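You operate a simulated robot arm through the tools that you are given. There is no shell and no other tool.

You are at the controls of a simulated robot arm. One attempt, no reset.

## Task
Put things in order on the top of the white table. At the end: the purple tube clamp stands where the silver union block stood; the silver valve block is on the beige tray; the silver union block stands where the silver valve block stood; the teal squeeze bottle (marked "SUDS") from the top of the white table stands where the purple tube clamp stood; whatever was shut is shut again. Leave all else as you found it, and nothing knocked over.
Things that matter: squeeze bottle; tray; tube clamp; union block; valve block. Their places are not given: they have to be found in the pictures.

It is judged by the outcome, as a careful person would: the job done as asked, and still so three seconds after it is handed in. It fails if anything else is knocked over, pushed out of place, dropped, spilled or broken.

## Robot
A 7-joint arm with a two-finger gripper, fixed in place. Base frame: the origin is at the foot of the arm, x ahead of it, y to its left, z up; the work surface is at about z = 0.86. Readings come in m, rad, newtons and seconds.
With the tool pointing down near the work surface it reaches from about 0.34 to 0.72 m from the base axis. Its first joint turns from -1.152 to 1.152 rad. Payload 2.45 kg.
Tool frame: the origin (TCP) lies between the finger pads and is the grasp point; the fingertips stand 0.026 m ahead of it; z points along the fingers, y is the line along which they close. The gripper opens to 0.096 m. The gripper's body begins 0.069 m behind the TCP.
Orientation is told as [roll, pitch, yaw] about the base's x, y, z axes, in that order, counted from this pose: with the fingers straight down and closing along the base's y, the tool's x points along the base's -x, its y along +y and its z along -z.

## Interface
- The arm moves only by the tool move_arm. Its argument "motion" is a list of rows, each an object of numbers (a shift or turn left out is 0, a gripper value left out holds the last): "claw": the closure in counts, from 0 (fully open) to 255 (shut); "x", "y", "z": the shift along the base's x, y, z in units of 200 mm (1.0 is 200 mm); "rx", "ry", "rz": the turn, a rotation vector about the base's x, y, z in units of 120 degrees (1.0 is 120 degrees). In form: [{"claw": .., "x": .., "y": .., "z": .., "rx": .., "ry": .., "rz": ..}, ...]. A call has 1 to 20 rows; each row is the pose to reach, as a shift and turn from the pose commanded when the call began. A call with a number of a shift or a turn outside -1 to 1 is refused whole. Each row takes 0.2 s and may step no farther than 0.05 m and 0.15 rad from the row before; otherwise, or with a gripper value out of range, the whole call is refused. A pose out of reach is approached as far as the arm can. The call stops where the force on the tool passes 40 N (or 10 N more than at its start, if that is more) or the arm is blocked; 0.2 s more then pass. The fingers move at their own pace and stop on an object; they squeeze with about 36 N. The grip force told is the motor's: it shows also when the fingers shut on nothing. Time passes only in rows, and 0.2 s behind the last, so rows that repeat a pose let the fingers close. The reply holds the time, the measured pose of the TCP, the force on the tool along the base axes, the opening and the grip force, in the units named above and with some noise, with the torque about the TCP (base axes, N m) and any sound that the robot's microphone picked up, and new pictures: "views" is both (left out), scene, wrist or none.
- Cameras (640 x 400 px; columns grow to the right, rows downward): "scene" is fixed at [0.1679, -0.3987, 1.416]; the picture's right is [0.73, -0.68, 0.00], its down [-0.44, -0.47, -0.76] and it looks along [0.52, 0.56, -0.64] (base axes); focal length 316 px, centre (320, 200). "wrist" rides on the gripper at [0.082, 0.003, -0.098] in the tool frame; the picture's right is [-0.04, 1.00, 0.00], its down [-0.73, -0.03, -0.68] and it looks along [-0.68, -0.03, 0.73] (tool axes); focal length 256 px, centre (320, 200).
- measure_at(camera, pixels): for up to 12 pixels [column, row] of the newest picture of that camera ("zoom" is the newest enlarged one), the place [x, y, z] in the base frame of the surface seen there, good to about 0.002 m. It takes no simulated time.
- close_up(camera, box): a new picture of the part [left, top, right, bottom] of that camera's present view, enlarged. It takes no simulated time.
- hand_in(): hands the job in; it is judged then, once.

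Unless the task says otherwise, let go and move clear before handing in.

The tools are called after "Emit:" by a JSON object that holds its "fn" and its "kwargs". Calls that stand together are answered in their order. move_arm: Moves the arm, as the interface text tells. Its arguments: {"type":"object","properties":{"motion":{"type":"array"},"views":{"type":"string","enum":["both","scene","wrist","none"]}},"required":["motion"]} The other tools are called the same way: measure_at (camera, pixels) gives the place of the surface under pixels of a picture; close_up (camera, box) takes an enlarged picture of a part of a camera's view; hand_in () hands the job in.

At the start:

```text
time_s: 0.0
position: [0.3779, -0.068, 1.199]
tool_rot: [0.001, 0.001, 0.0]
contact_force: [-0.3, 0.3, -0.2]
torque: [0.02, -0.02, -0.01]
width: 0.0959
grip_force: 0.0
```

scene: 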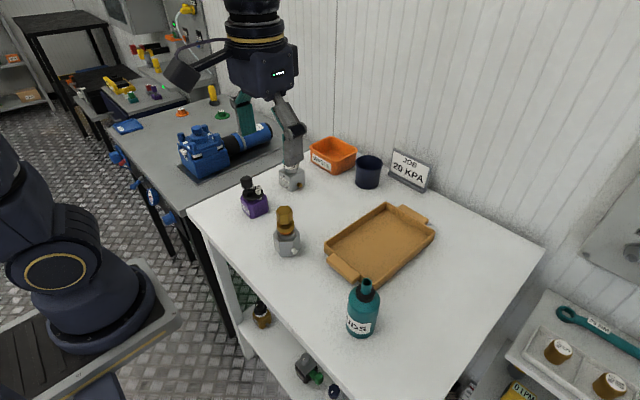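
wrist: 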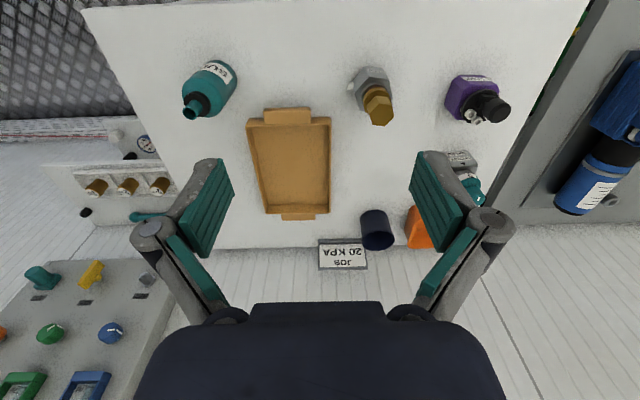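

The scene picture shows a purple item near (254,197), a silver block with a brass top near (287,235), another silver block near (292,178) partly behind the gripper, a tan tray near (380,243) and a teal bottle near (363,310). I'll take close-ups to tell them apart.

Emit:
{"fn": "close_up", "kwargs": {"camera": "scene", "box": [220, 130, 380, 270]}}

Emit:
{"fn": "close_up", "kwargs": {"camera": "wrist", "box": [320, 40, 540, 250]}}

Emit:
{"fn": "close_up", "kwargs": {"camera": "scene", "box": [220, 260, 420, 400]}}

```text
2.86 times, centred on (300, 200) of scene
```

zoom: 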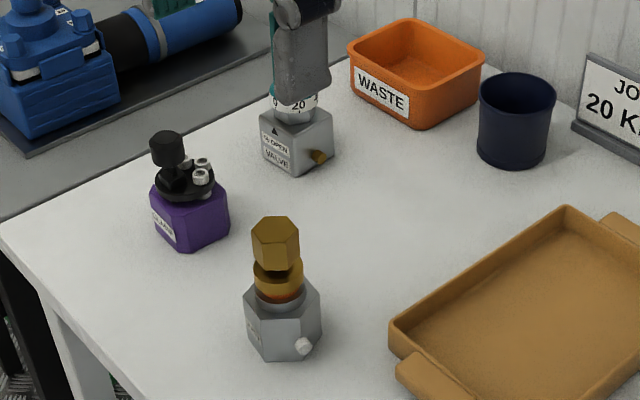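

```text
1.90 times, centred on (430, 145) of wrist
```

zoom: 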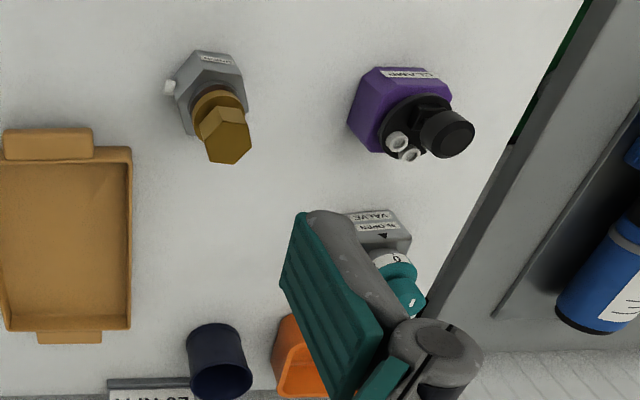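

```text
2.86 times, centred on (320, 330) of scene
```

zoom: 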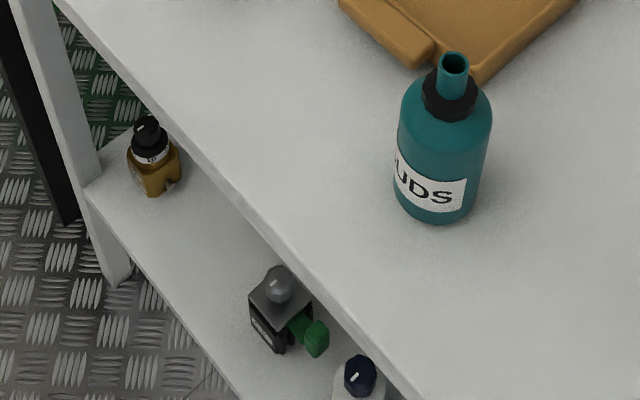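

The block near (292,178) is labelled VALVE (teal dial), the hexagonal block with the brass nut at (287,235) is the union, and the purple one is labelled CLAMP. I'll measure points on all of them and on the neighbours.

Emit:
{"fn": "measure_at", "kwargs": {"camera": "scene", "pixels": [[287, 215], [284, 240], [287, 252], [254, 208], [249, 183], [263, 203], [292, 180], [287, 180], [363, 285], [360, 325], [361, 310], [300, 220]]}}

Emit:
{"fn": "measure_at", "kwargs": {"camera": "wrist", "pixels": [[290, 165], [286, 113], [298, 217], [250, 165], [331, 165], [377, 230], [372, 212], [418, 230], [456, 156], [380, 112], [366, 75], [470, 100]]}}

Emit:
{"fn": "measure_at", "kwargs": {"camera": "scene", "pixels": [[380, 245], [388, 206], [434, 232], [367, 285], [325, 245], [345, 265], [412, 215], [368, 160], [333, 150], [410, 170], [190, 205], [543, 250]]}}

```text
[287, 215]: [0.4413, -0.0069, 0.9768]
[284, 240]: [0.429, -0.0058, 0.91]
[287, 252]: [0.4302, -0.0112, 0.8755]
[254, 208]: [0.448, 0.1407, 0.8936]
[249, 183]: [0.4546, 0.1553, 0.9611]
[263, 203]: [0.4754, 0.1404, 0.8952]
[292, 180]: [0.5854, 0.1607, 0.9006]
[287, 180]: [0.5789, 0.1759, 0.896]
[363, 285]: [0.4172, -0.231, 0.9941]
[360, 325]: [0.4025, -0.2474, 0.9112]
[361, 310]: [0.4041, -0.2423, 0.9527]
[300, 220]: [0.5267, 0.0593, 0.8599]
```

```text
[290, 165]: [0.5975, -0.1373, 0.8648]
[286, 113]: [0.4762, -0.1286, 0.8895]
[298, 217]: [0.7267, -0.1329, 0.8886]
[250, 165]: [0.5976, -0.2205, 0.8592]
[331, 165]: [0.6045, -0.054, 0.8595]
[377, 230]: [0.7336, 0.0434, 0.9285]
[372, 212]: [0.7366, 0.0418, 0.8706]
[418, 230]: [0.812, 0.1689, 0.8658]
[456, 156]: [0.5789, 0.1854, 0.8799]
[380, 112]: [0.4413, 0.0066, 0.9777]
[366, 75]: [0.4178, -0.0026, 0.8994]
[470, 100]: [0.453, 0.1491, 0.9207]
```

```text
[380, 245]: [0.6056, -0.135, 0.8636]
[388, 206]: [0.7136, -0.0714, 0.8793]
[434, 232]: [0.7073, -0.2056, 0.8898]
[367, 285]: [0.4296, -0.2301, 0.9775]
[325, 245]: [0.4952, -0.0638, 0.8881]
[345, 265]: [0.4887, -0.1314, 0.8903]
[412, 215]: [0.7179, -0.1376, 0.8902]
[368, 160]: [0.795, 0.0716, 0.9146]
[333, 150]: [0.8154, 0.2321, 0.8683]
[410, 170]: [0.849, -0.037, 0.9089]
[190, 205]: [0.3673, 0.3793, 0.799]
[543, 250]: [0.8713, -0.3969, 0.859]
```

Measured: union about (0.44, 0.0), clamp about (0.46, 0.15), valve about (0.59, 0.175), bottle about (0.42, -0.24), with the tray floor near z 0.864 around (0.605, -0.135). I'll shift the arm left, still high, to look at the valve and clamp without the finger hiding them.

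Emit:
{"fn": "move_arm", "kwargs": {"motion": [{"claw": 0, "y": 0.2}, {"y": 0.4}, {"y": 0.6}, {"y": 0.8}, {"y": 1.0}, {"y": 1.0}]}}

```text
time_s: 1.4
position: [0.3786, 0.1309, 1.2001]
tool_rot: [0.001, -0.001, 0.001]
contact_force: [0.1, -0.5, -0.2]
torque: [-0.02, 0.05, -0.01]
width: 0.0958
grip_force: 0.1
```

scene: 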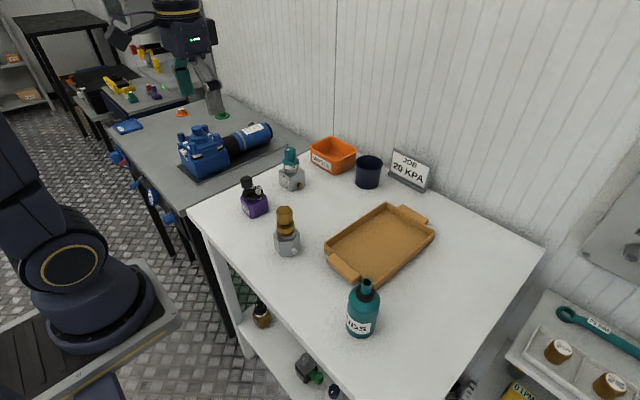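
wrist: 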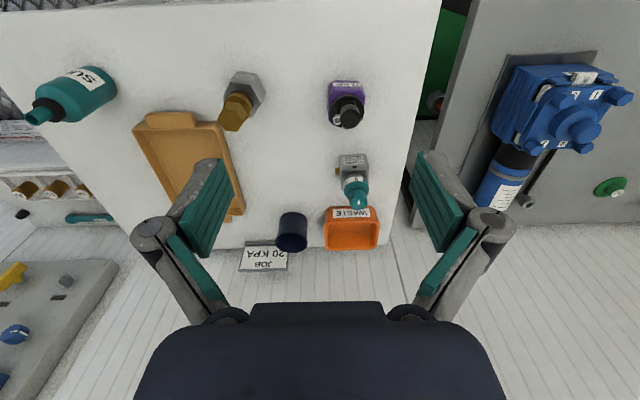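

Emit:
{"fn": "close_up", "kwargs": {"camera": "wrist", "box": [300, 60, 410, 130]}}

Emit:
{"fn": "close_up", "kwargs": {"camera": "wrist", "box": [300, 140, 410, 210]}}

Emit:
{"fn": "close_up", "kwargs": {"camera": "scene", "box": [230, 130, 340, 200]}}

```text
5.71 times, centred on (355, 95) of wrist
```

zoom: 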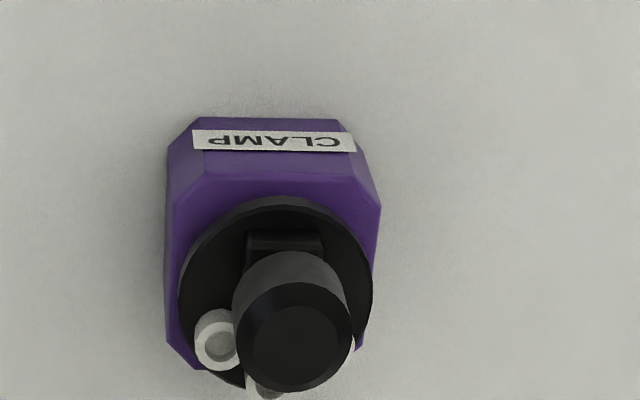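

```text
5.71 times, centred on (355, 175) of wrist
```

zoom: 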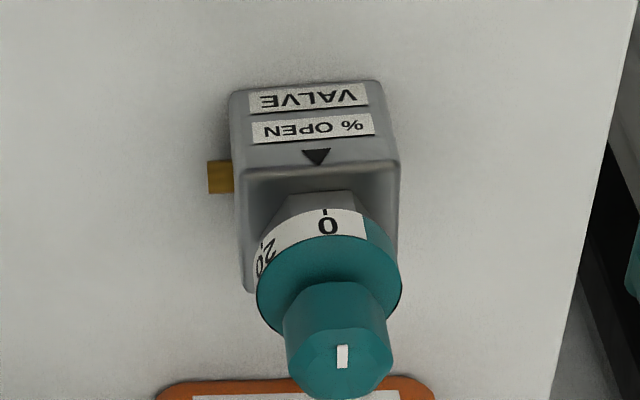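

```text
5.71 times, centred on (285, 165) of scene
```

zoom: 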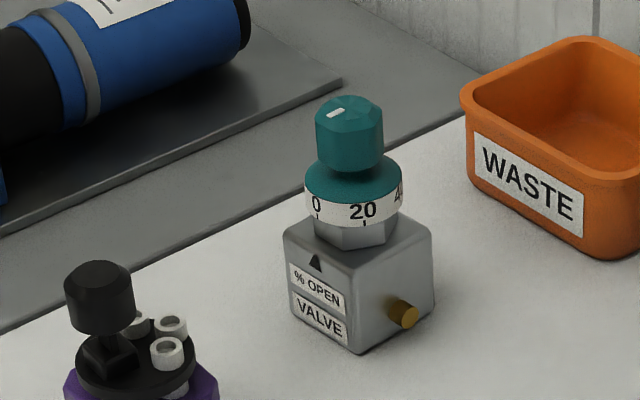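

The valve dial reads 0 against the pointer, so it is shut and must not be turned: it should be gripped only by its square body. I'll measure the bodies and tops of the valve, clamp, union and bottle.

Emit:
{"fn": "measure_at", "kwargs": {"camera": "zoom", "pixels": [[350, 103], [350, 145], [325, 200], [350, 240], [310, 245], [400, 240], [350, 340], [295, 225], [425, 240], [360, 280], [404, 315], [320, 340]]}}

Emit:
{"fn": "measure_at", "kwargs": {"camera": "wrist", "pixels": [[354, 204], [355, 160], [341, 157], [368, 157], [345, 112], [345, 95], [331, 90], [362, 90], [342, 84], [236, 108], [245, 80], [70, 115]]}}

```text
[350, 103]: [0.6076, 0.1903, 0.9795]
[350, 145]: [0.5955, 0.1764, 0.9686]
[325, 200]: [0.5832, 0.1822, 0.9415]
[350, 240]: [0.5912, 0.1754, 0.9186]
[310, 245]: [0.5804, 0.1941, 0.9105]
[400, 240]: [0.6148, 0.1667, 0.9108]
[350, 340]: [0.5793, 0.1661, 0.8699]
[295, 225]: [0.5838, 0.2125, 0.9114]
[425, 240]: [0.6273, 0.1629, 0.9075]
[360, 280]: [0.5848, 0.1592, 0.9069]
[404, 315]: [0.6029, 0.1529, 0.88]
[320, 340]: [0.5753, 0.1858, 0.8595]
```

```text
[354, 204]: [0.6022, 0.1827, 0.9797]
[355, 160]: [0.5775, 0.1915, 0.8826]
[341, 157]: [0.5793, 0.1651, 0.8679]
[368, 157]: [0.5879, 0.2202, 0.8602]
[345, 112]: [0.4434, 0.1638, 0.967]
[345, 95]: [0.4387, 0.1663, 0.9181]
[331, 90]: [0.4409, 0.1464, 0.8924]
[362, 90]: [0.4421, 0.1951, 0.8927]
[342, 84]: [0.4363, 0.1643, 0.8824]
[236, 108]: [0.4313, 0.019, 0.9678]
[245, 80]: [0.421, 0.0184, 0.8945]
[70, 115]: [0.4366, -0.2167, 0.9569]
```

The valve's square body spans about x 0.579–0.63 and y 0.162–0.213 with its top at z 0.911, the knob top at 0.98, and a brass plug sticking out of the −y face at (0.603, 0.153, 0.88). I want to close along x so the fingers avoid the plug, so I'll yaw by 90° up high and look again from that side.

Emit:
{"fn": "move_arm", "kwargs": {"motion": [{"x": 0.091, "y": -0.064, "z": -0.045, "rz": 0.0682}, {"x": 0.182, "y": -0.127, "z": -0.091, "rz": 0.1364}, {"x": 0.273, "y": -0.191, "z": -0.136, "rz": 0.2045}, {"x": 0.364, "y": -0.255, "z": -0.182, "rz": 0.2727}, {"x": 0.455, "y": -0.318, "z": -0.227, "rz": 0.3409}, {"x": 0.545, "y": -0.382, "z": -0.273, "rz": 0.4091}, {"x": 0.636, "y": -0.445, "z": -0.318, "rz": 0.4773}, {"x": 0.727, "y": -0.509, "z": -0.364, "rz": 0.5455}, {"x": 0.818, "y": -0.573, "z": -0.409, "rz": 0.6136}, {"x": 0.909, "y": -0.636, "z": -0.455, "rz": 0.6818}, {"x": 1.0, "y": -0.7, "z": -0.5, "rz": 0.75}, {"x": 1.0, "y": -0.7, "z": -0.5, "rz": 0.75}]}}

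```text
time_s: 4.0
position: [0.5776, -0.0086, 1.0982]
tool_rot: [0.0, 0.0, 1.573]
contact_force: [0.3, 0.1, -0.5]
torque: [-0.01, 0.0, 0.0]
width: 0.096
grip_force: 0.1
```

scene: 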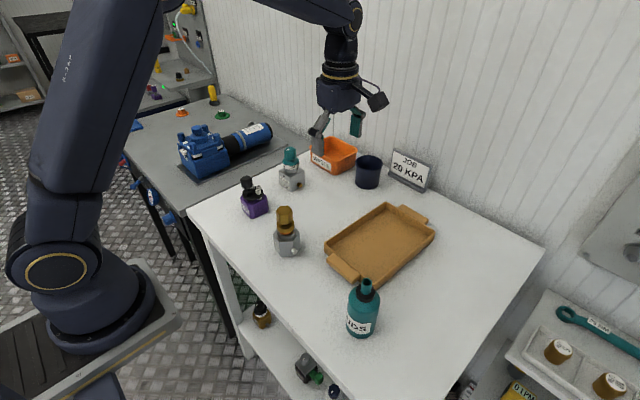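
wrist: 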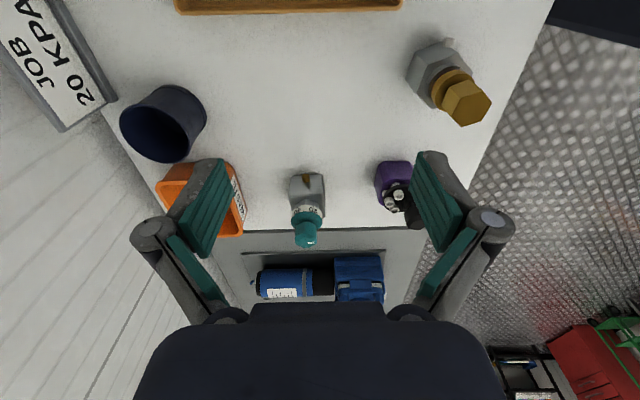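

The yaw pose is reached; the valve is at (308,195) in the wrist view with the plug facing the camera. I'll zoom in and measure its edges.

Emit:
{"fn": "close_up", "kwargs": {"camera": "wrist", "box": [268, 165, 348, 255]}}

Emit:
{"fn": "close_up", "kwargs": {"camera": "wrist", "box": [390, 20, 510, 140]}}

Emit:
{"fn": "close_up", "kwargs": {"camera": "scene", "box": [230, 140, 340, 210]}}

```text
4.44 times, centred on (308, 210) of wrist
```

zoom: 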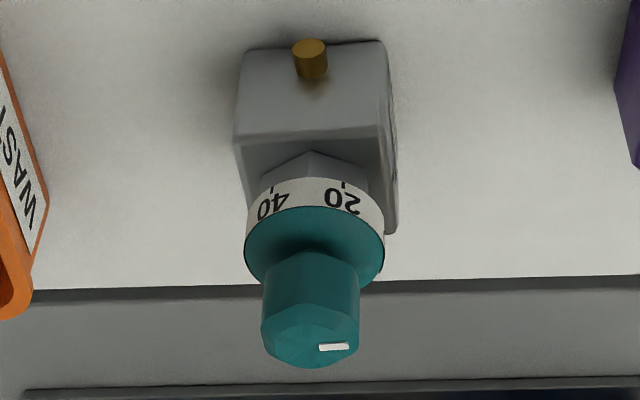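

```text
3.33 times, centred on (450, 80) of wrist
```

zoom: 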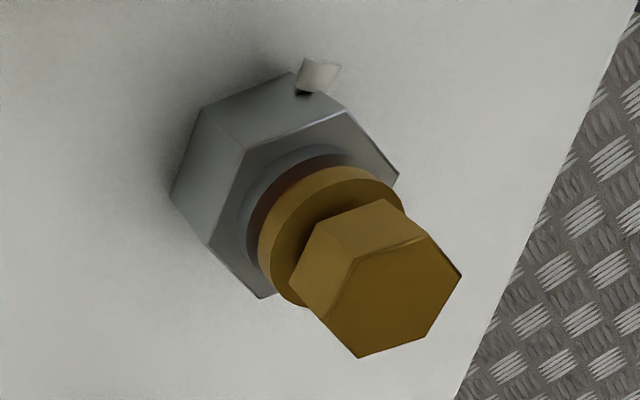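

```text
5.71 times, centred on (285, 175) of scene
```

zoom: 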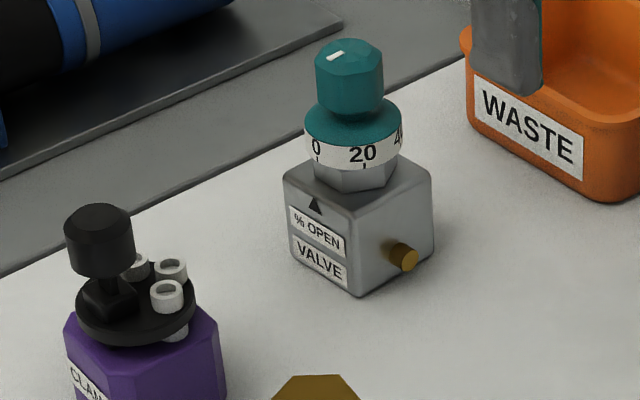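

Emit:
{"fn": "measure_at", "kwargs": {"camera": "wrist", "pixels": [[290.2, 197], [320.5, 196], [322.5, 208], [324, 215], [303.5, 199], [292.5, 179], [321, 178], [305.7, 175.5], [306, 241], [296, 241], [316, 241], [291.5, 204]]}}

Emit:
{"fn": "measure_at", "kwargs": {"camera": "zoom", "pixels": [[290, 175], [300, 178], [350, 208], [358, 212], [425, 175], [420, 178], [318, 85], [380, 85], [350, 60], [308, 130], [400, 120], [340, 120]]}}

```text
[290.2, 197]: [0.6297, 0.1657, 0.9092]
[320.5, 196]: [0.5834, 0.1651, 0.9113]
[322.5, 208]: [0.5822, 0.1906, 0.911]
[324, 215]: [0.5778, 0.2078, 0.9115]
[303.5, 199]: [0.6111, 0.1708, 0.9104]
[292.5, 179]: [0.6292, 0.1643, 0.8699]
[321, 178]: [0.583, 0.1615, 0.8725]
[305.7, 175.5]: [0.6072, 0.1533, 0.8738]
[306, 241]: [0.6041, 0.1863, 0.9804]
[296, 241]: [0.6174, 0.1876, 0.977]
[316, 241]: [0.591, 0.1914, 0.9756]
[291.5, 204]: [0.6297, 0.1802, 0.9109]
```

```text
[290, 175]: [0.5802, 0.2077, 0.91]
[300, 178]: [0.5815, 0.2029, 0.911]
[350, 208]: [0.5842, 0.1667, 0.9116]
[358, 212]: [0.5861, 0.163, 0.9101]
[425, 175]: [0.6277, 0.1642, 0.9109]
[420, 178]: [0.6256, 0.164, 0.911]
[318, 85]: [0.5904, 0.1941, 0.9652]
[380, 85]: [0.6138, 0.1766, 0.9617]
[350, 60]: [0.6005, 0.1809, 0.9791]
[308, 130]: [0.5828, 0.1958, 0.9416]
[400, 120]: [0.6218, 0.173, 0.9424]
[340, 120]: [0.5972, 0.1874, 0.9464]
```

The body centre comes out at about (0.605, 0.1875), turned roughly 4° counter-clockwise, with the top at 0.911 and the knob top at 0.980. I'll move to stand above it, adding a small yaw to match.

Emit:
{"fn": "move_arm", "kwargs": {"motion": [{"claw": 0, "x": 0.02, "y": 0.16, "z": -0.03, "rz": 0.005}, {"x": 0.045, "y": 0.33, "z": -0.06, "rz": 0.011}, {"x": 0.07, "y": 0.5, "z": -0.1, "rz": 0.017}, {"x": 0.09, "y": 0.67, "z": -0.13, "rz": 0.022}, {"x": 0.11, "y": 0.83, "z": -0.16, "rz": 0.028}, {"x": 0.135, "y": 0.981, "z": -0.195, "rz": 0.0334}, {"x": 0.135, "y": 0.981, "z": -0.195, "rz": 0.0334}]}}

```text
time_s: 5.6
position: [0.6052, 0.1884, 1.0591]
tool_rot: [0.0, 0.0, 1.641]
contact_force: [-1.0, -0.5, 0.3]
torque: [-0.03, -0.03, 0.02]
width: 0.096
grip_force: 0.0
```

scene: 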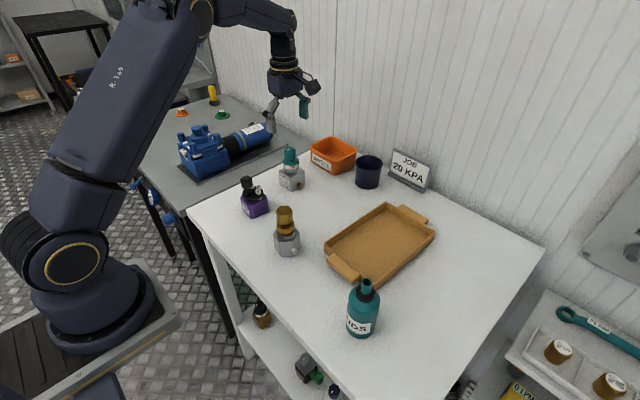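
wrist: 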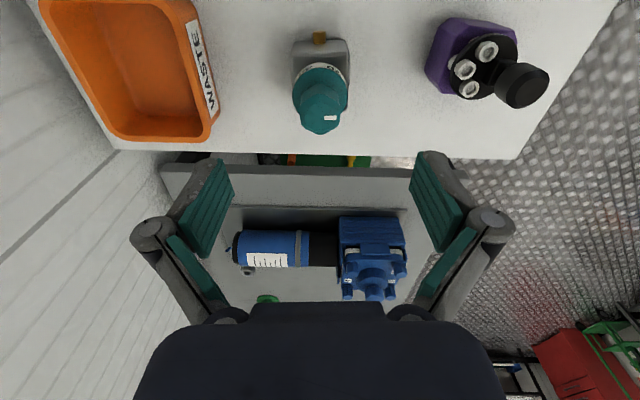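

The valve sits centred at column 320 in the wrist view, between the open fingers. I'll go straight down in steps, stopping a little above the grasp height to check.

Emit:
{"fn": "move_arm", "kwargs": {"motion": [{"claw": 0, "z": -0.15}, {"z": -0.3}, {"z": -0.42}, {"z": -0.52}, {"z": -0.6}, {"z": -0.6}]}}

```text
time_s: 7.0
position: [0.604, 0.1874, 0.9403]
tool_rot: [0.0, -0.001, 1.641]
contact_force: [-0.6, -0.3, -0.3]
torque: [0.06, 0.01, 0.01]
width: 0.0962
grip_force: 0.1
```

scene: 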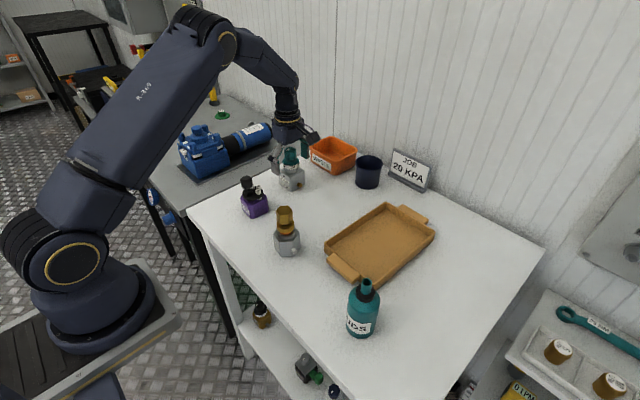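
wrist: 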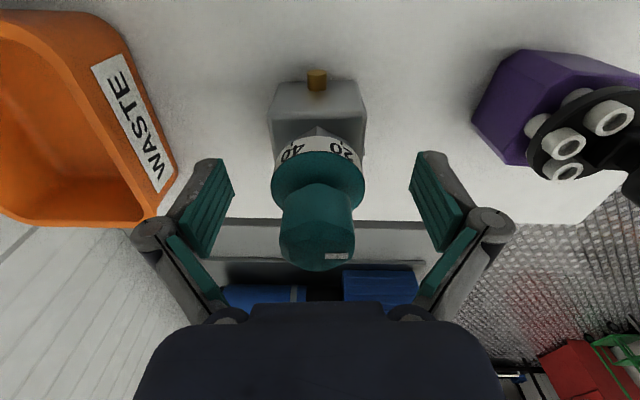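

The fingers straddle the body cleanly, with no contact. I'll go down the last 23 mm slowly and then close on the square body.

Emit:
{"fn": "move_arm", "kwargs": {"motion": [{"claw": 0, "z": -0.03}, {"z": -0.06}, {"z": -0.09}, {"z": -0.115}, {"z": -0.115}]}}

```text
time_s: 8.2
position: [0.6043, 0.1885, 0.9174]
tool_rot: [0.0, 0.0, 1.642]
contact_force: [0.8, -0.1, 1.1]
torque: [0.02, -0.01, 0.02]
width: 0.0956
grip_force: 0.0
```

scene: 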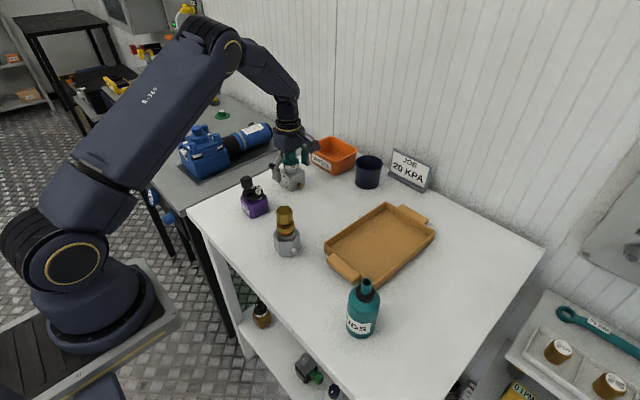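
wrist: 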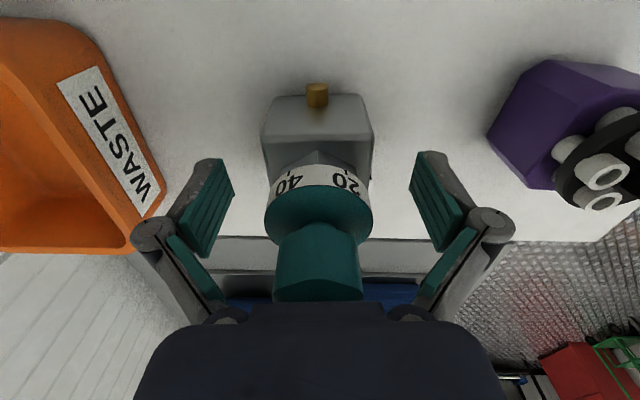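

Forces are near zero and the palm is just above the knob. Now closing the fingers on the body.

Emit:
{"fn": "move_arm", "kwargs": {"motion": [{"claw": 255}, {"claw": 255}, {"claw": 255}, {"claw": 255}, {"claw": 255}, {"claw": 255}]}}

```text
time_s: 9.6
position: [0.6049, 0.1877, 0.9174]
tool_rot: [0.001, 0.0, 1.638]
contact_force: [0.3, -0.5, 2.8]
torque: [0.0, 0.06, -0.01]
width: 0.0533
grip_force: 36.1
```

scene: 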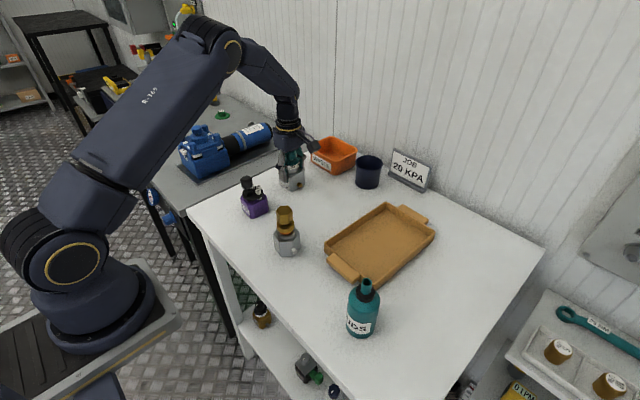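
wrist: 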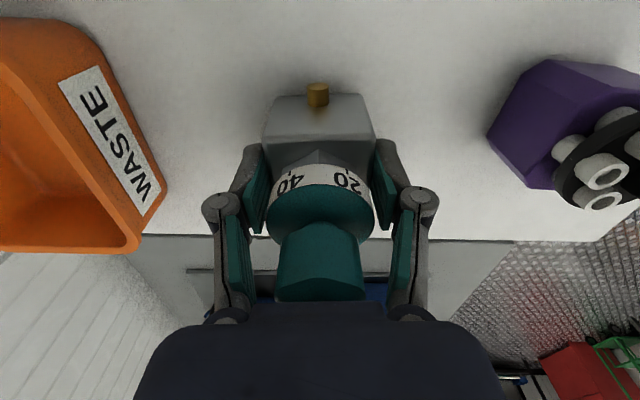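

The grip force is 36 N at width 0.053, which is the body width. I'll check the finger contact in a close-up.

Emit:
{"fn": "close_up", "kwargs": {"camera": "wrist", "box": [230, 70, 410, 250]}}

Emit:
{"fn": "close_up", "kwargs": {"camera": "scene", "box": [250, 130, 350, 200]}}

```text
2.22 times, centred on (320, 160) of wrist
```

zoom: 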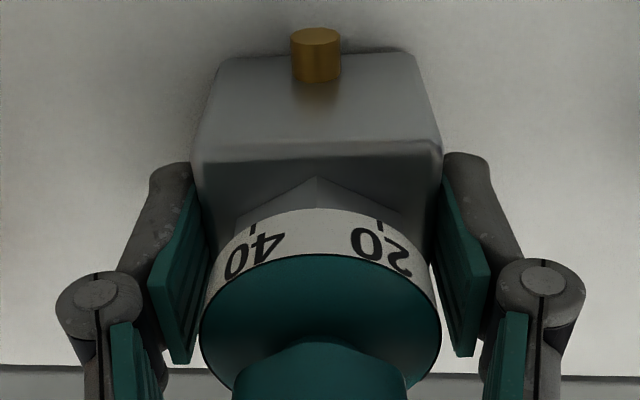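

```text
5.71 times, centred on (300, 165) of scene
```

zoom: 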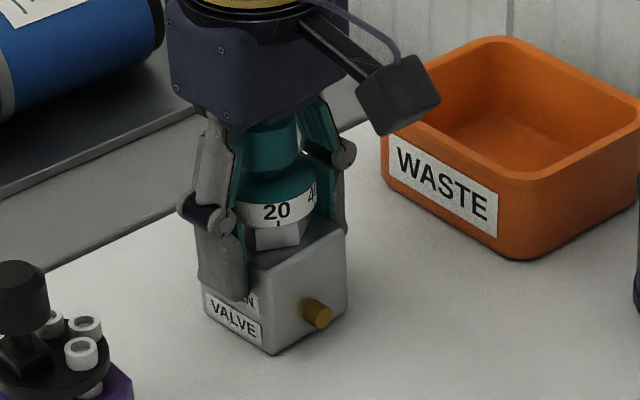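

The pads sit on the lower body faces and clear the dial. I'll lift gently and check that it is held.

Emit:
{"fn": "move_arm", "kwargs": {"motion": [{"claw": 255, "z": 0.03}, {"z": 0.1}, {"z": 0.2}, {"z": 0.3}, {"z": 0.4}, {"z": 0.4}]}}

```text
time_s: 11.0
position: [0.6049, 0.1885, 0.9963]
tool_rot: [0.0, 0.001, 1.642]
contact_force: [-0.1, -0.5, -1.6]
torque: [-0.01, 0.01, 0.03]
width: 0.053
grip_force: 35.3
```

scene: 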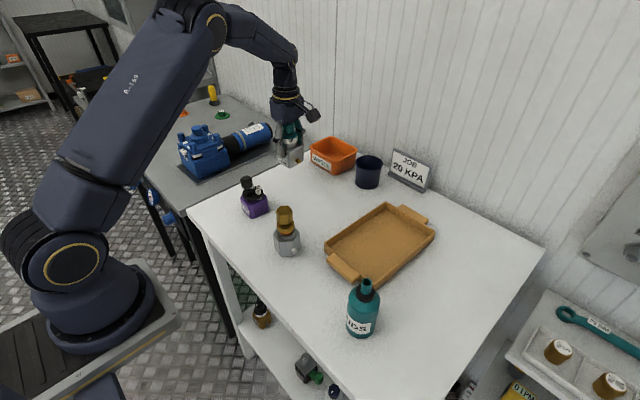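
wrist: 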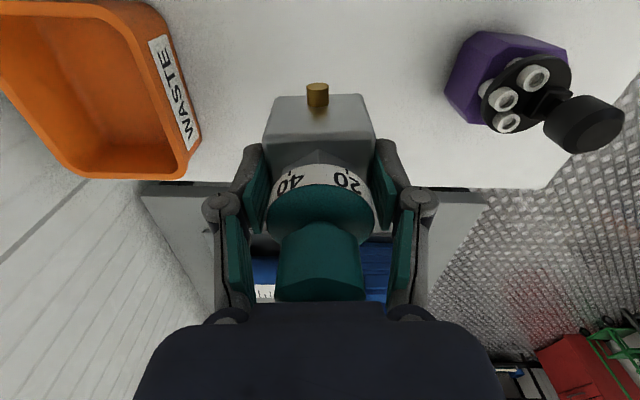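

The valve is held (width 0.053, 35 N). I'll carry it toward −y over the open table to above the tray.

Emit:
{"fn": "move_arm", "kwargs": {"motion": [{"claw": 255, "y": -0.15}, {"y": -0.32}, {"y": -0.5}, {"y": -0.68}, {"y": -0.85}, {"y": -1.0}], "views": "none"}}

Emit:
{"fn": "move_arm", "kwargs": {"motion": [{"claw": 255, "y": -0.15}, {"y": -0.32, "x": -0.01}, {"y": -0.48, "x": -0.02}, {"y": -0.615, "x": -0.02}, {"y": -0.615, "x": -0.02}]}}

```text
time_s: 12.4
position: [0.6051, -0.012, 0.9967]
tool_rot: [0.0, 0.0, 1.642]
contact_force: [-1.1, -0.3, -0.6]
torque: [0.01, -0.04, 0.02]
width: 0.0531
grip_force: 36.4
```

```text
time_s: 13.6
position: [0.6001, -0.1376, 0.9965]
tool_rot: [0.001, 0.001, 1.64]
contact_force: [-0.2, 0.2, -1.5]
torque: [0.02, 0.01, 0.0]
width: 0.0534
grip_force: 36.0
```

scene: 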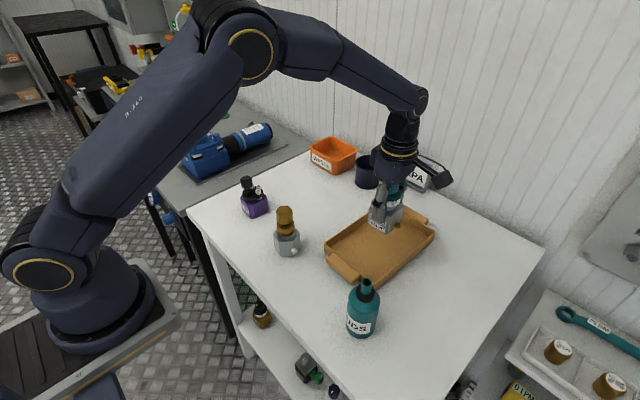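
wrist: 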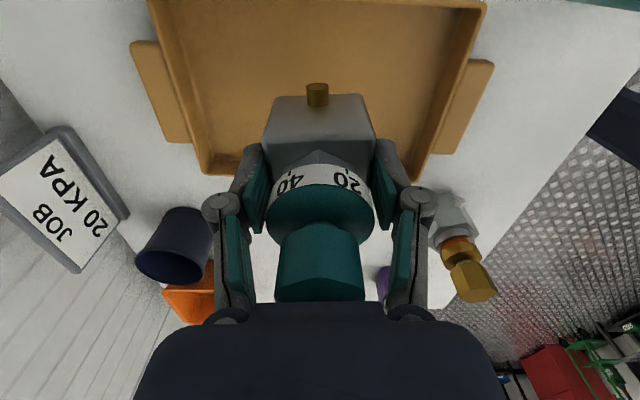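

The valve is above the tray. I'll measure the tray's inner edges to confirm the centring before lowering.

Emit:
{"fn": "measure_at", "kwargs": {"camera": "wrist", "pixels": [[210, 168], [195, 60], [430, 160], [460, 60], [320, 40], [240, 172], [200, 172], [425, 178], [480, 5], [155, 5], [230, 100], [420, 100]]}}

```text
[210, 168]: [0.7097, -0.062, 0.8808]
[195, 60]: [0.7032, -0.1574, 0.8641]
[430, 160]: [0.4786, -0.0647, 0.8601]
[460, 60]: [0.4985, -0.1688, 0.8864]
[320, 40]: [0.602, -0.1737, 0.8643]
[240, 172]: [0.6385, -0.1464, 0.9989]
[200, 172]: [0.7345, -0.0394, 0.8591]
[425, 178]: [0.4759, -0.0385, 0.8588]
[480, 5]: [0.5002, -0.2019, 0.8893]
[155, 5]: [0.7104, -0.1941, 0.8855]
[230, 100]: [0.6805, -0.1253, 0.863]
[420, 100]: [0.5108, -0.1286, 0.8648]
```

Tray floor is at 0.864 with inner span x 0.505–0.705 and y −0.20 to −0.07, so (0.600, −0.137) is central. Lowering gently to just above floor contact.

Emit:
{"fn": "move_arm", "kwargs": {"motion": [{"claw": 255, "z": -0.1}, {"z": -0.2}, {"z": -0.28}, {"z": -0.33}, {"z": -0.355}, {"z": -0.37}, {"z": -0.37}]}}

```text
time_s: 15.2
position: [0.6001, -0.1344, 0.9228]
tool_rot: [-0.001, 0.001, 1.637]
contact_force: [-0.6, -0.9, -1.4]
torque: [-0.03, 0.01, 0.0]
width: 0.0532
grip_force: 36.5
```

scene: 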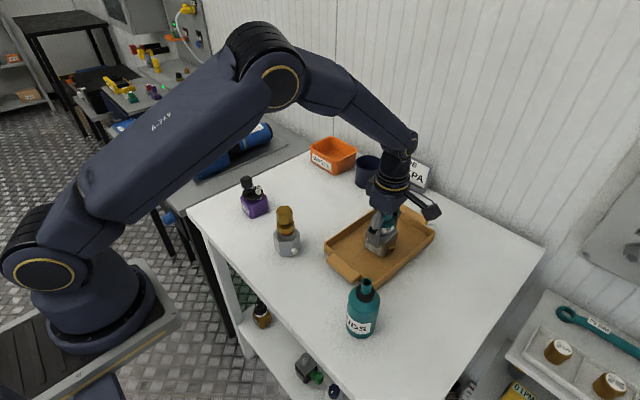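
wrist: 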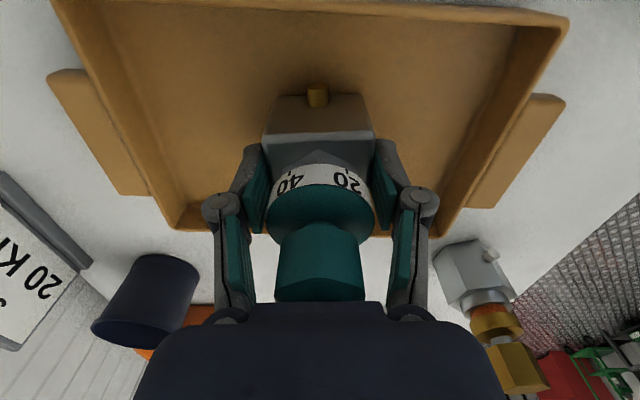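

Still no contact at TCP z 0.923. I'll lower by small steps until the force shows the floor.

Emit:
{"fn": "move_arm", "kwargs": {"motion": [{"claw": 255, "z": -0.005}, {"z": -0.008}, {"z": -0.008}], "views": "none"}}

```text
time_s: 16.0
position: [0.5996, -0.1342, 0.9219]
tool_rot: [-0.003, 0.001, 1.641]
contact_force: [-3.3, 0.7, 8.7]
torque: [0.05, 0.17, 0.02]
width: 0.0534
grip_force: 36.0
```

The z force rose to 8.7 N, so the block rests on the tray floor. I'll release and, once open, rise straight up.

Emit:
{"fn": "move_arm", "kwargs": {"motion": [{"claw": 150}, {"claw": 60}, {"claw": 0}, {"claw": 0}, {"claw": 0}, {"claw": 0}]}}

```text
time_s: 17.4
position: [0.6005, -0.1354, 0.9217]
tool_rot: [0.001, 0.0, 1.641]
contact_force: [-0.3, -0.5, 0.4]
torque: [0.02, 0.03, 0.0]
width: 0.0962
grip_force: 0.1
```

scene: 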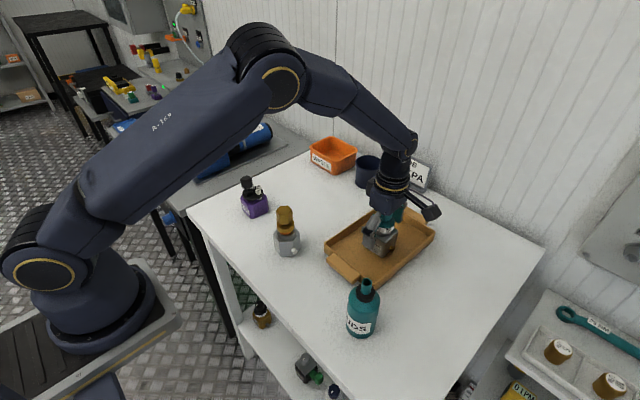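
wrist: 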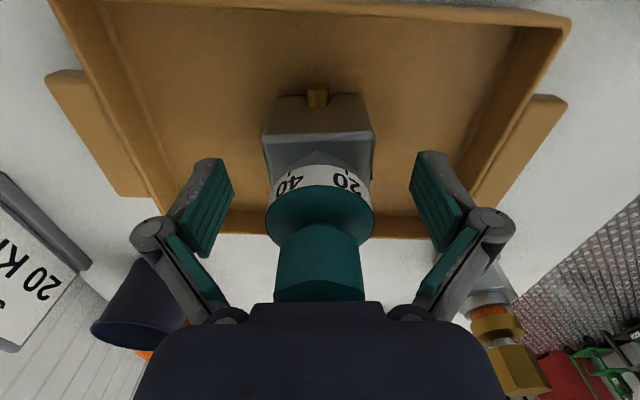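

The valve stands released in the tray with the dial unchanged. I'll rise straight up and then move back in x to look at the union.

Emit:
{"fn": "move_arm", "kwargs": {"motion": [{"claw": 0, "z": 0.1}, {"z": 0.25}, {"z": 0.45}, {"z": 0.65}, {"z": 0.85}, {"z": 0.95}, {"z": 0.95, "x": -0.2}, {"z": 0.95, "x": -0.4}, {"z": 0.95, "x": -0.6}, {"z": 0.95, "x": -0.8}, {"z": 0.95, "x": -0.8}]}}

```text
time_s: 19.8
position: [0.4403, -0.1348, 1.1117]
tool_rot: [0.0, 0.002, 1.641]
contact_force: [0.5, 0.1, 0.6]
torque: [-0.01, 0.01, -0.01]
width: 0.0961
grip_force: 0.1
```

scene: 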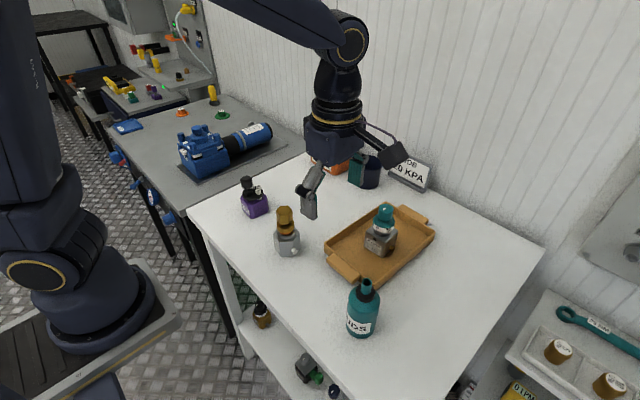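
wrist: 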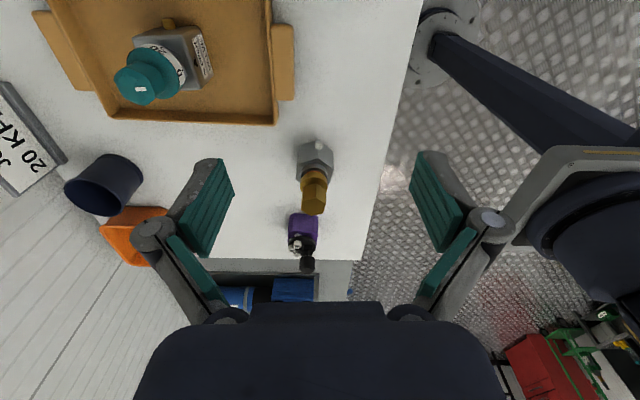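

Emit:
{"fn": "close_up", "kwargs": {"camera": "wrist", "box": [270, 125, 370, 225]}}

Emit:
{"fn": "close_up", "kwargs": {"camera": "scene", "box": [240, 190, 340, 270]}}

Emit:
{"fn": "close_up", "kwargs": {"camera": "scene", "box": [320, 180, 440, 290]}}

```text
4.00 times, centred on (320, 175) of wrist
```

zoom: 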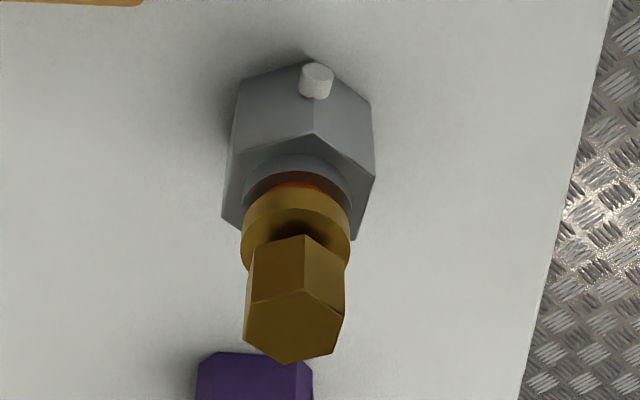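

```text
5.00 times, centred on (290, 230) of scene
```

zoom: 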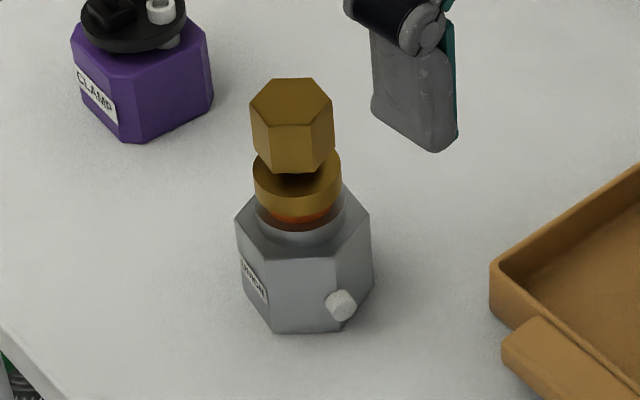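

```text
3.64 times, centred on (380, 235) of scene
```

zoom: 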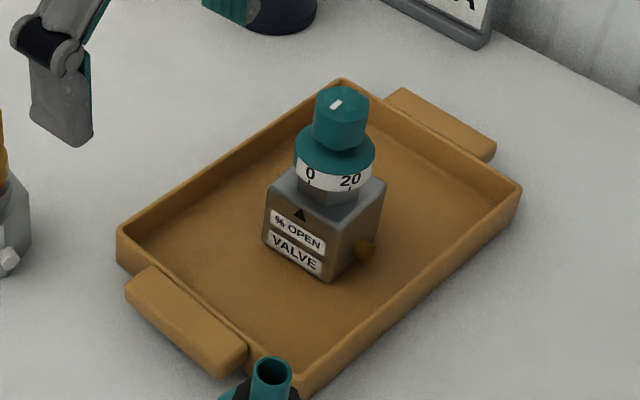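

The union's hexagon has a vertex with the white pin facing −y and flat faces toward ±x, so closing along x again suits it. I'll measure its edges.

Emit:
{"fn": "measure_at", "kwargs": {"camera": "wrist", "pixels": [[318.3, 160], [332, 170.5], [299.5, 164], [328.5, 183], [296.5, 177.5], [313, 208.7], [301, 182], [326.5, 182], [319, 143.7], [332.5, 174], [307.5, 155], [326.2, 155]]}}

Emit:
{"fn": "measure_at", "kwargs": {"camera": "scene", "pixels": [[278.5, 231], [283, 239], [293.5, 240], [302.5, 233], [300, 229], [291.5, 215], [285, 209], [279, 224], [297.5, 222], [289, 234], [298.5, 251], [284, 254]]}}

```text
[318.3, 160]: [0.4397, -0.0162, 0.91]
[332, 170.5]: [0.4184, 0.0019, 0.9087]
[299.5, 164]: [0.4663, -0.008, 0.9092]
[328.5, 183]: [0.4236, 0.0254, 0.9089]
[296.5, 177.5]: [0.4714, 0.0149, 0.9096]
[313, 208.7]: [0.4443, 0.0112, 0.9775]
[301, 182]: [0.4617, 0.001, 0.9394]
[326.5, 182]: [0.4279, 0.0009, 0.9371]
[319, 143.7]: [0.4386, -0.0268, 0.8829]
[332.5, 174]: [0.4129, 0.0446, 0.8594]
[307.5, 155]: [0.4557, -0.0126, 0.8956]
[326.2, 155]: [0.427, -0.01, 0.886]
```

```text
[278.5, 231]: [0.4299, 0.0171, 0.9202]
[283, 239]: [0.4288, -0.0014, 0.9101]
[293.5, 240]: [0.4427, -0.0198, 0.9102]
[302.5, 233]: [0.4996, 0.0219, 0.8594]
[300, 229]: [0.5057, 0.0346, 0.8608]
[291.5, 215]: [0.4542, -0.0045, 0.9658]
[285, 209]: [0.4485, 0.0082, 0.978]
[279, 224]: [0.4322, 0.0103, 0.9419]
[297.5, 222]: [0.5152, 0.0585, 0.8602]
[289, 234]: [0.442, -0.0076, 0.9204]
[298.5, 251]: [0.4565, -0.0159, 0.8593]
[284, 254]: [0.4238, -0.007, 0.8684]
```

The fit gives the union's centre at (0.4445, 0.0105), flat-to-flat about 0.052 and turned about −7.7°, with the body top at 0.910 and the nut top at 0.978. I'll move above it with matching yaw.

Emit:
{"fn": "move_arm", "kwargs": {"motion": [{"claw": 0, "x": 0.004, "y": 0.18, "rz": -0.025}, {"x": 0.008, "y": 0.37, "rz": -0.05}, {"x": 0.013, "y": 0.56, "rz": -0.075}, {"x": 0.0175, "y": 0.73, "rz": -0.0979}, {"x": 0.0175, "y": 0.73, "z": -0.18, "rz": -0.0979}, {"x": 0.0175, "y": 0.73, "z": -0.357, "rz": -0.0979}, {"x": 0.0175, "y": 0.73, "z": -0.357, "rz": -0.0979}]}}

```text
time_s: 21.4
position: [0.4446, 0.0111, 1.0389]
tool_rot: [0.0, 0.0, 1.437]
contact_force: [1.1, 0.2, 0.9]
torque: [-0.03, 0.0, 0.01]
width: 0.0959
grip_force: 0.1
```

scene: 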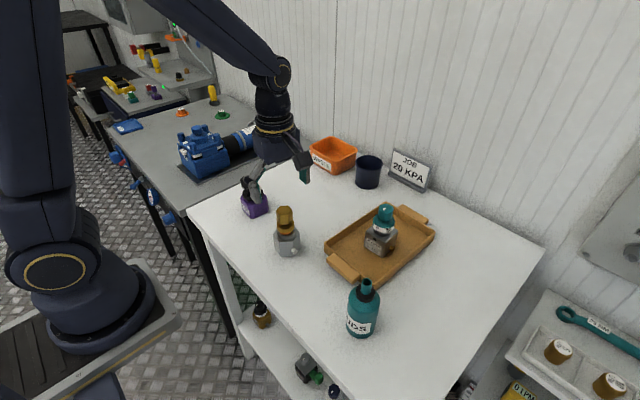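
wrist: 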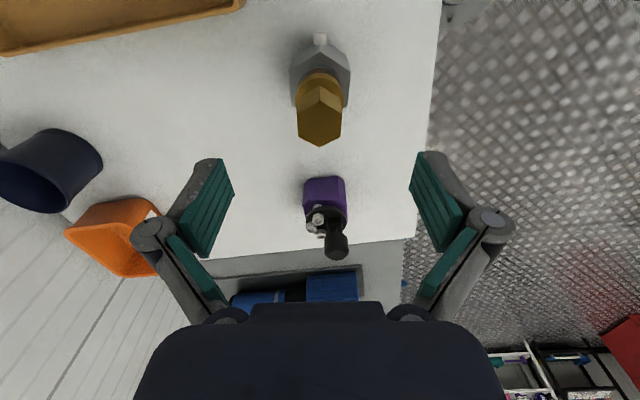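

The union is symmetric about column 320. Descending in slow steps to the grasp height, watching force.

Emit:
{"fn": "move_arm", "kwargs": {"motion": [{"claw": 0, "z": -0.14}, {"z": -0.27}, {"z": -0.38}, {"z": -0.47}, {"z": -0.53}, {"z": -0.57}, {"z": -0.6}, {"z": -0.625}, {"z": -0.625}]}}

```text
time_s: 23.4
position: [0.4432, 0.0122, 0.9151]
tool_rot: [0.0, 0.0, 1.437]
contact_force: [-0.1, 0.6, 0.1]
torque: [0.03, 0.01, 0.04]
width: 0.0958
grip_force: 0.0
```

scene: 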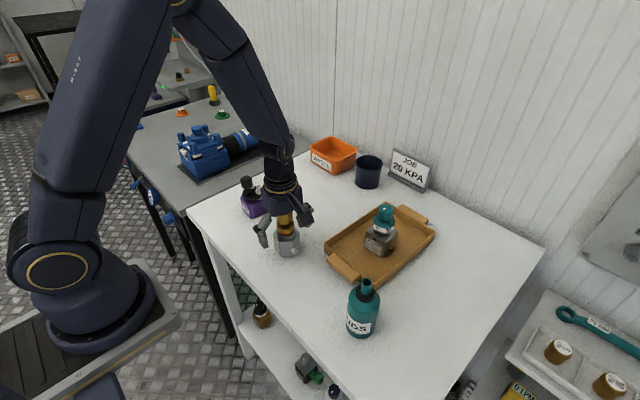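
wrist: 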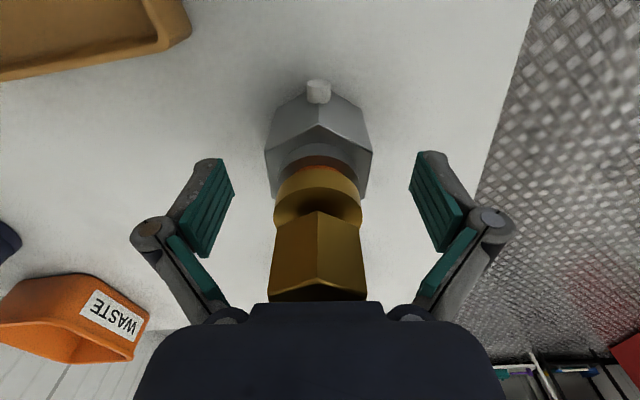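

The fingers straddle the hexagon centrally with no contact. Closing on it.

Emit:
{"fn": "move_arm", "kwargs": {"motion": [{"claw": 255}, {"claw": 255}, {"claw": 255}, {"claw": 255}, {"claw": 255}, {"claw": 255}]}}

Emit:
{"fn": "close_up", "kwargs": {"camera": "wrist", "box": [230, 70, 410, 310]}}

```text
time_s: 24.8
position: [0.4446, 0.0112, 0.916]
tool_rot: [-0.001, 0.001, 1.437]
contact_force: [0.0, -0.8, 7.2]
torque: [-0.05, -0.02, 0.04]
width: 0.0512
grip_force: 36.3
```

scene: 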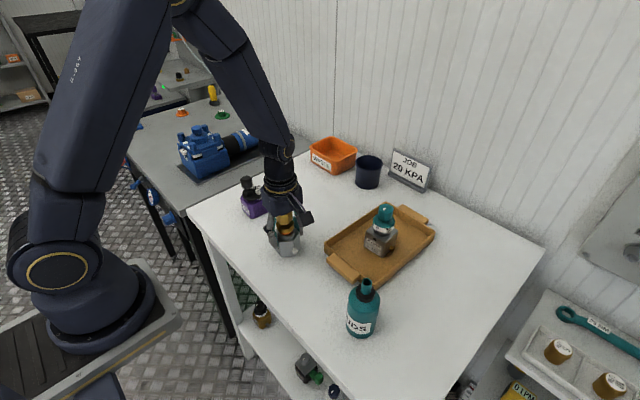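
wrist: 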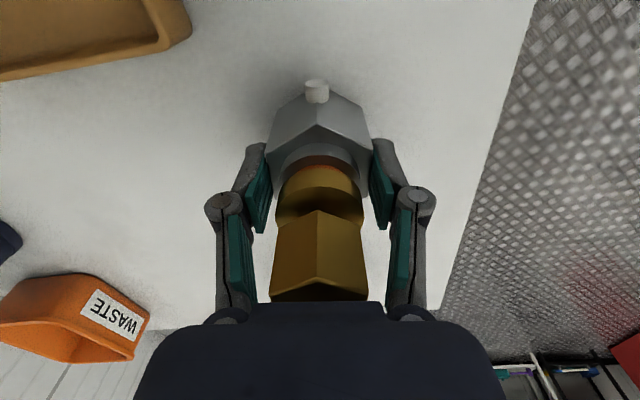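

```text
1.67 times, centred on (320, 190) of wrist
```

zoom: 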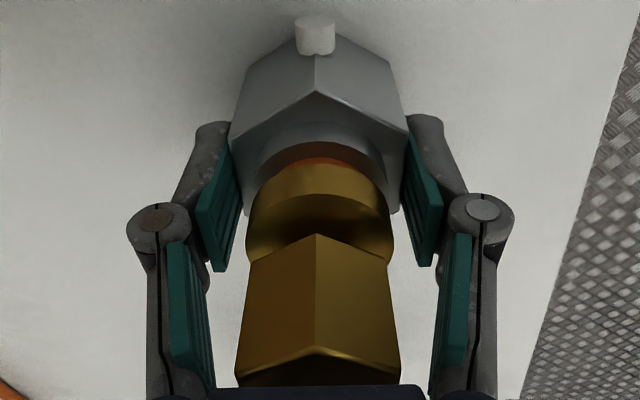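

The grip is on the hexagon flats (width 0.051, 36 N), clear of the brass flange. Lifting gently.

Emit:
{"fn": "move_arm", "kwargs": {"motion": [{"claw": 255, "z": 0.03}, {"z": 0.1}, {"z": 0.2}, {"z": 0.3}, {"z": 0.4}, {"z": 0.45}, {"z": 0.45}]}}

```text
time_s: 26.4
position: [0.4443, 0.0115, 1.0046]
tool_rot: [0.001, 0.0, 1.436]
contact_force: [0.4, 0.5, -1.6]
torque: [0.01, 0.01, 0.01]
width: 0.051
grip_force: 35.8
```

scene: 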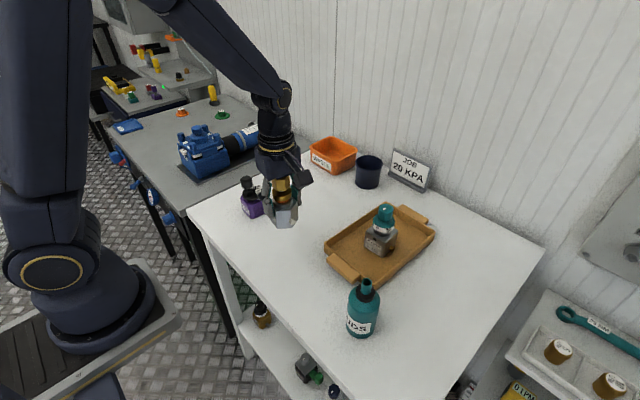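
wrist: 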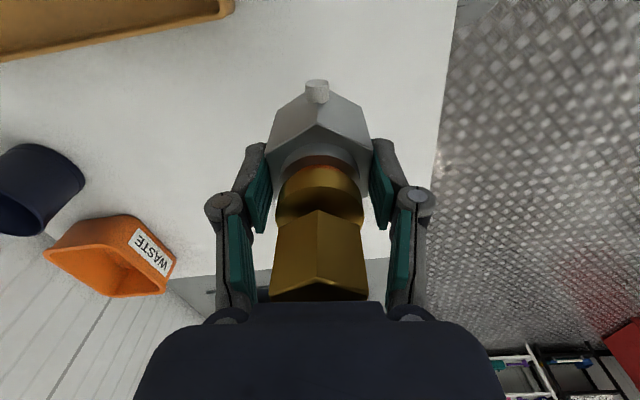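

Held firmly. I'll carry it first along +x, then along +y to the valve's old place, keeping clear of the clamp.

Emit:
{"fn": "move_arm", "kwargs": {"motion": [{"claw": 255, "x": 0.15}, {"x": 0.33}, {"x": 0.51}, {"x": 0.68}, {"x": 0.8025}, {"x": 0.8025, "y": 0.15}, {"x": 0.8025, "y": 0.33}, {"x": 0.8025, "y": 0.51}, {"x": 0.8025, "y": 0.69}, {"x": 0.8025, "y": 0.82}, {"x": 0.8025, "y": 0.886}, {"x": 0.8025, "y": 0.886}]}}

```text
time_s: 29.0
position: [0.6039, 0.1875, 1.0057]
tool_rot: [0.001, 0.0, 1.435]
contact_force: [-0.2, 0.1, -0.5]
torque: [-0.02, 0.02, 0.0]
width: 0.0514
grip_force: 35.5
```

scene: 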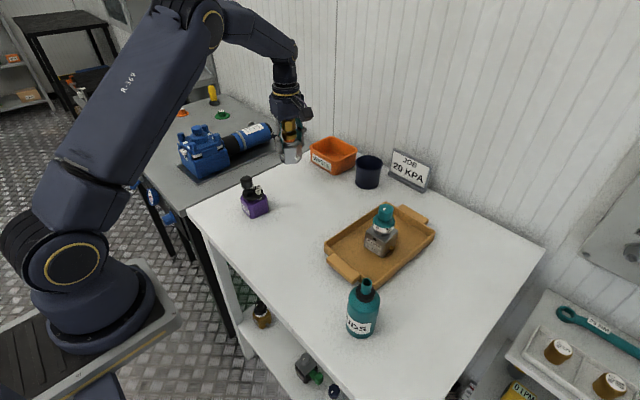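
wrist: 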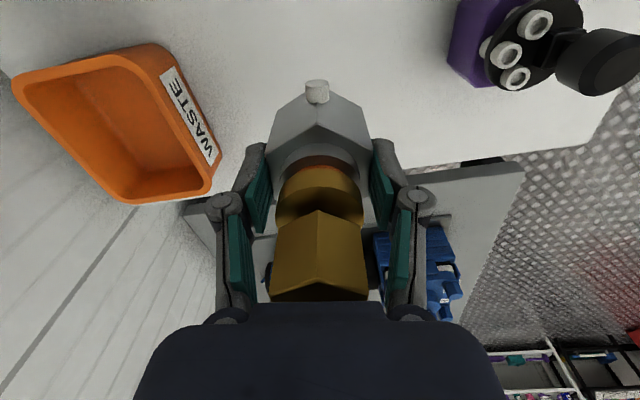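

The union is above (0.604, 0.1875). Lowering to about 1 mm above the table, then the last bit slowly.

Emit:
{"fn": "move_arm", "kwargs": {"motion": [{"claw": 255, "z": -0.12}, {"z": -0.24}, {"z": -0.34}, {"z": -0.4}, {"z": -0.43}, {"z": -0.442}, {"z": -0.45}, {"z": -0.45}], "views": "wrist"}}

```text
time_s: 30.8
position: [0.6044, 0.1881, 0.9162]
tool_rot: [-0.001, 0.001, 1.438]
contact_force: [-0.3, 0.2, 2.8]
torque: [-0.04, 0.09, 0.0]
width: 0.0511
grip_force: 35.9
```

wrist: 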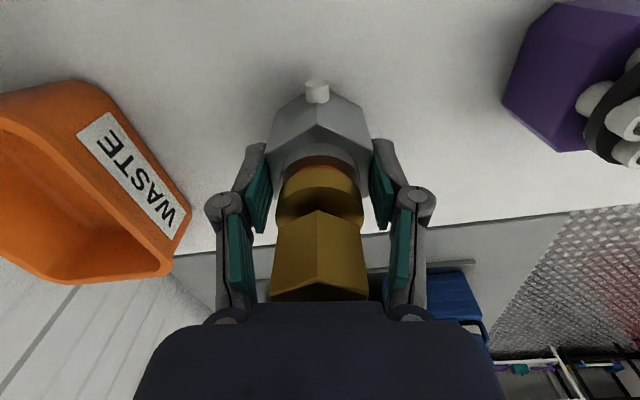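

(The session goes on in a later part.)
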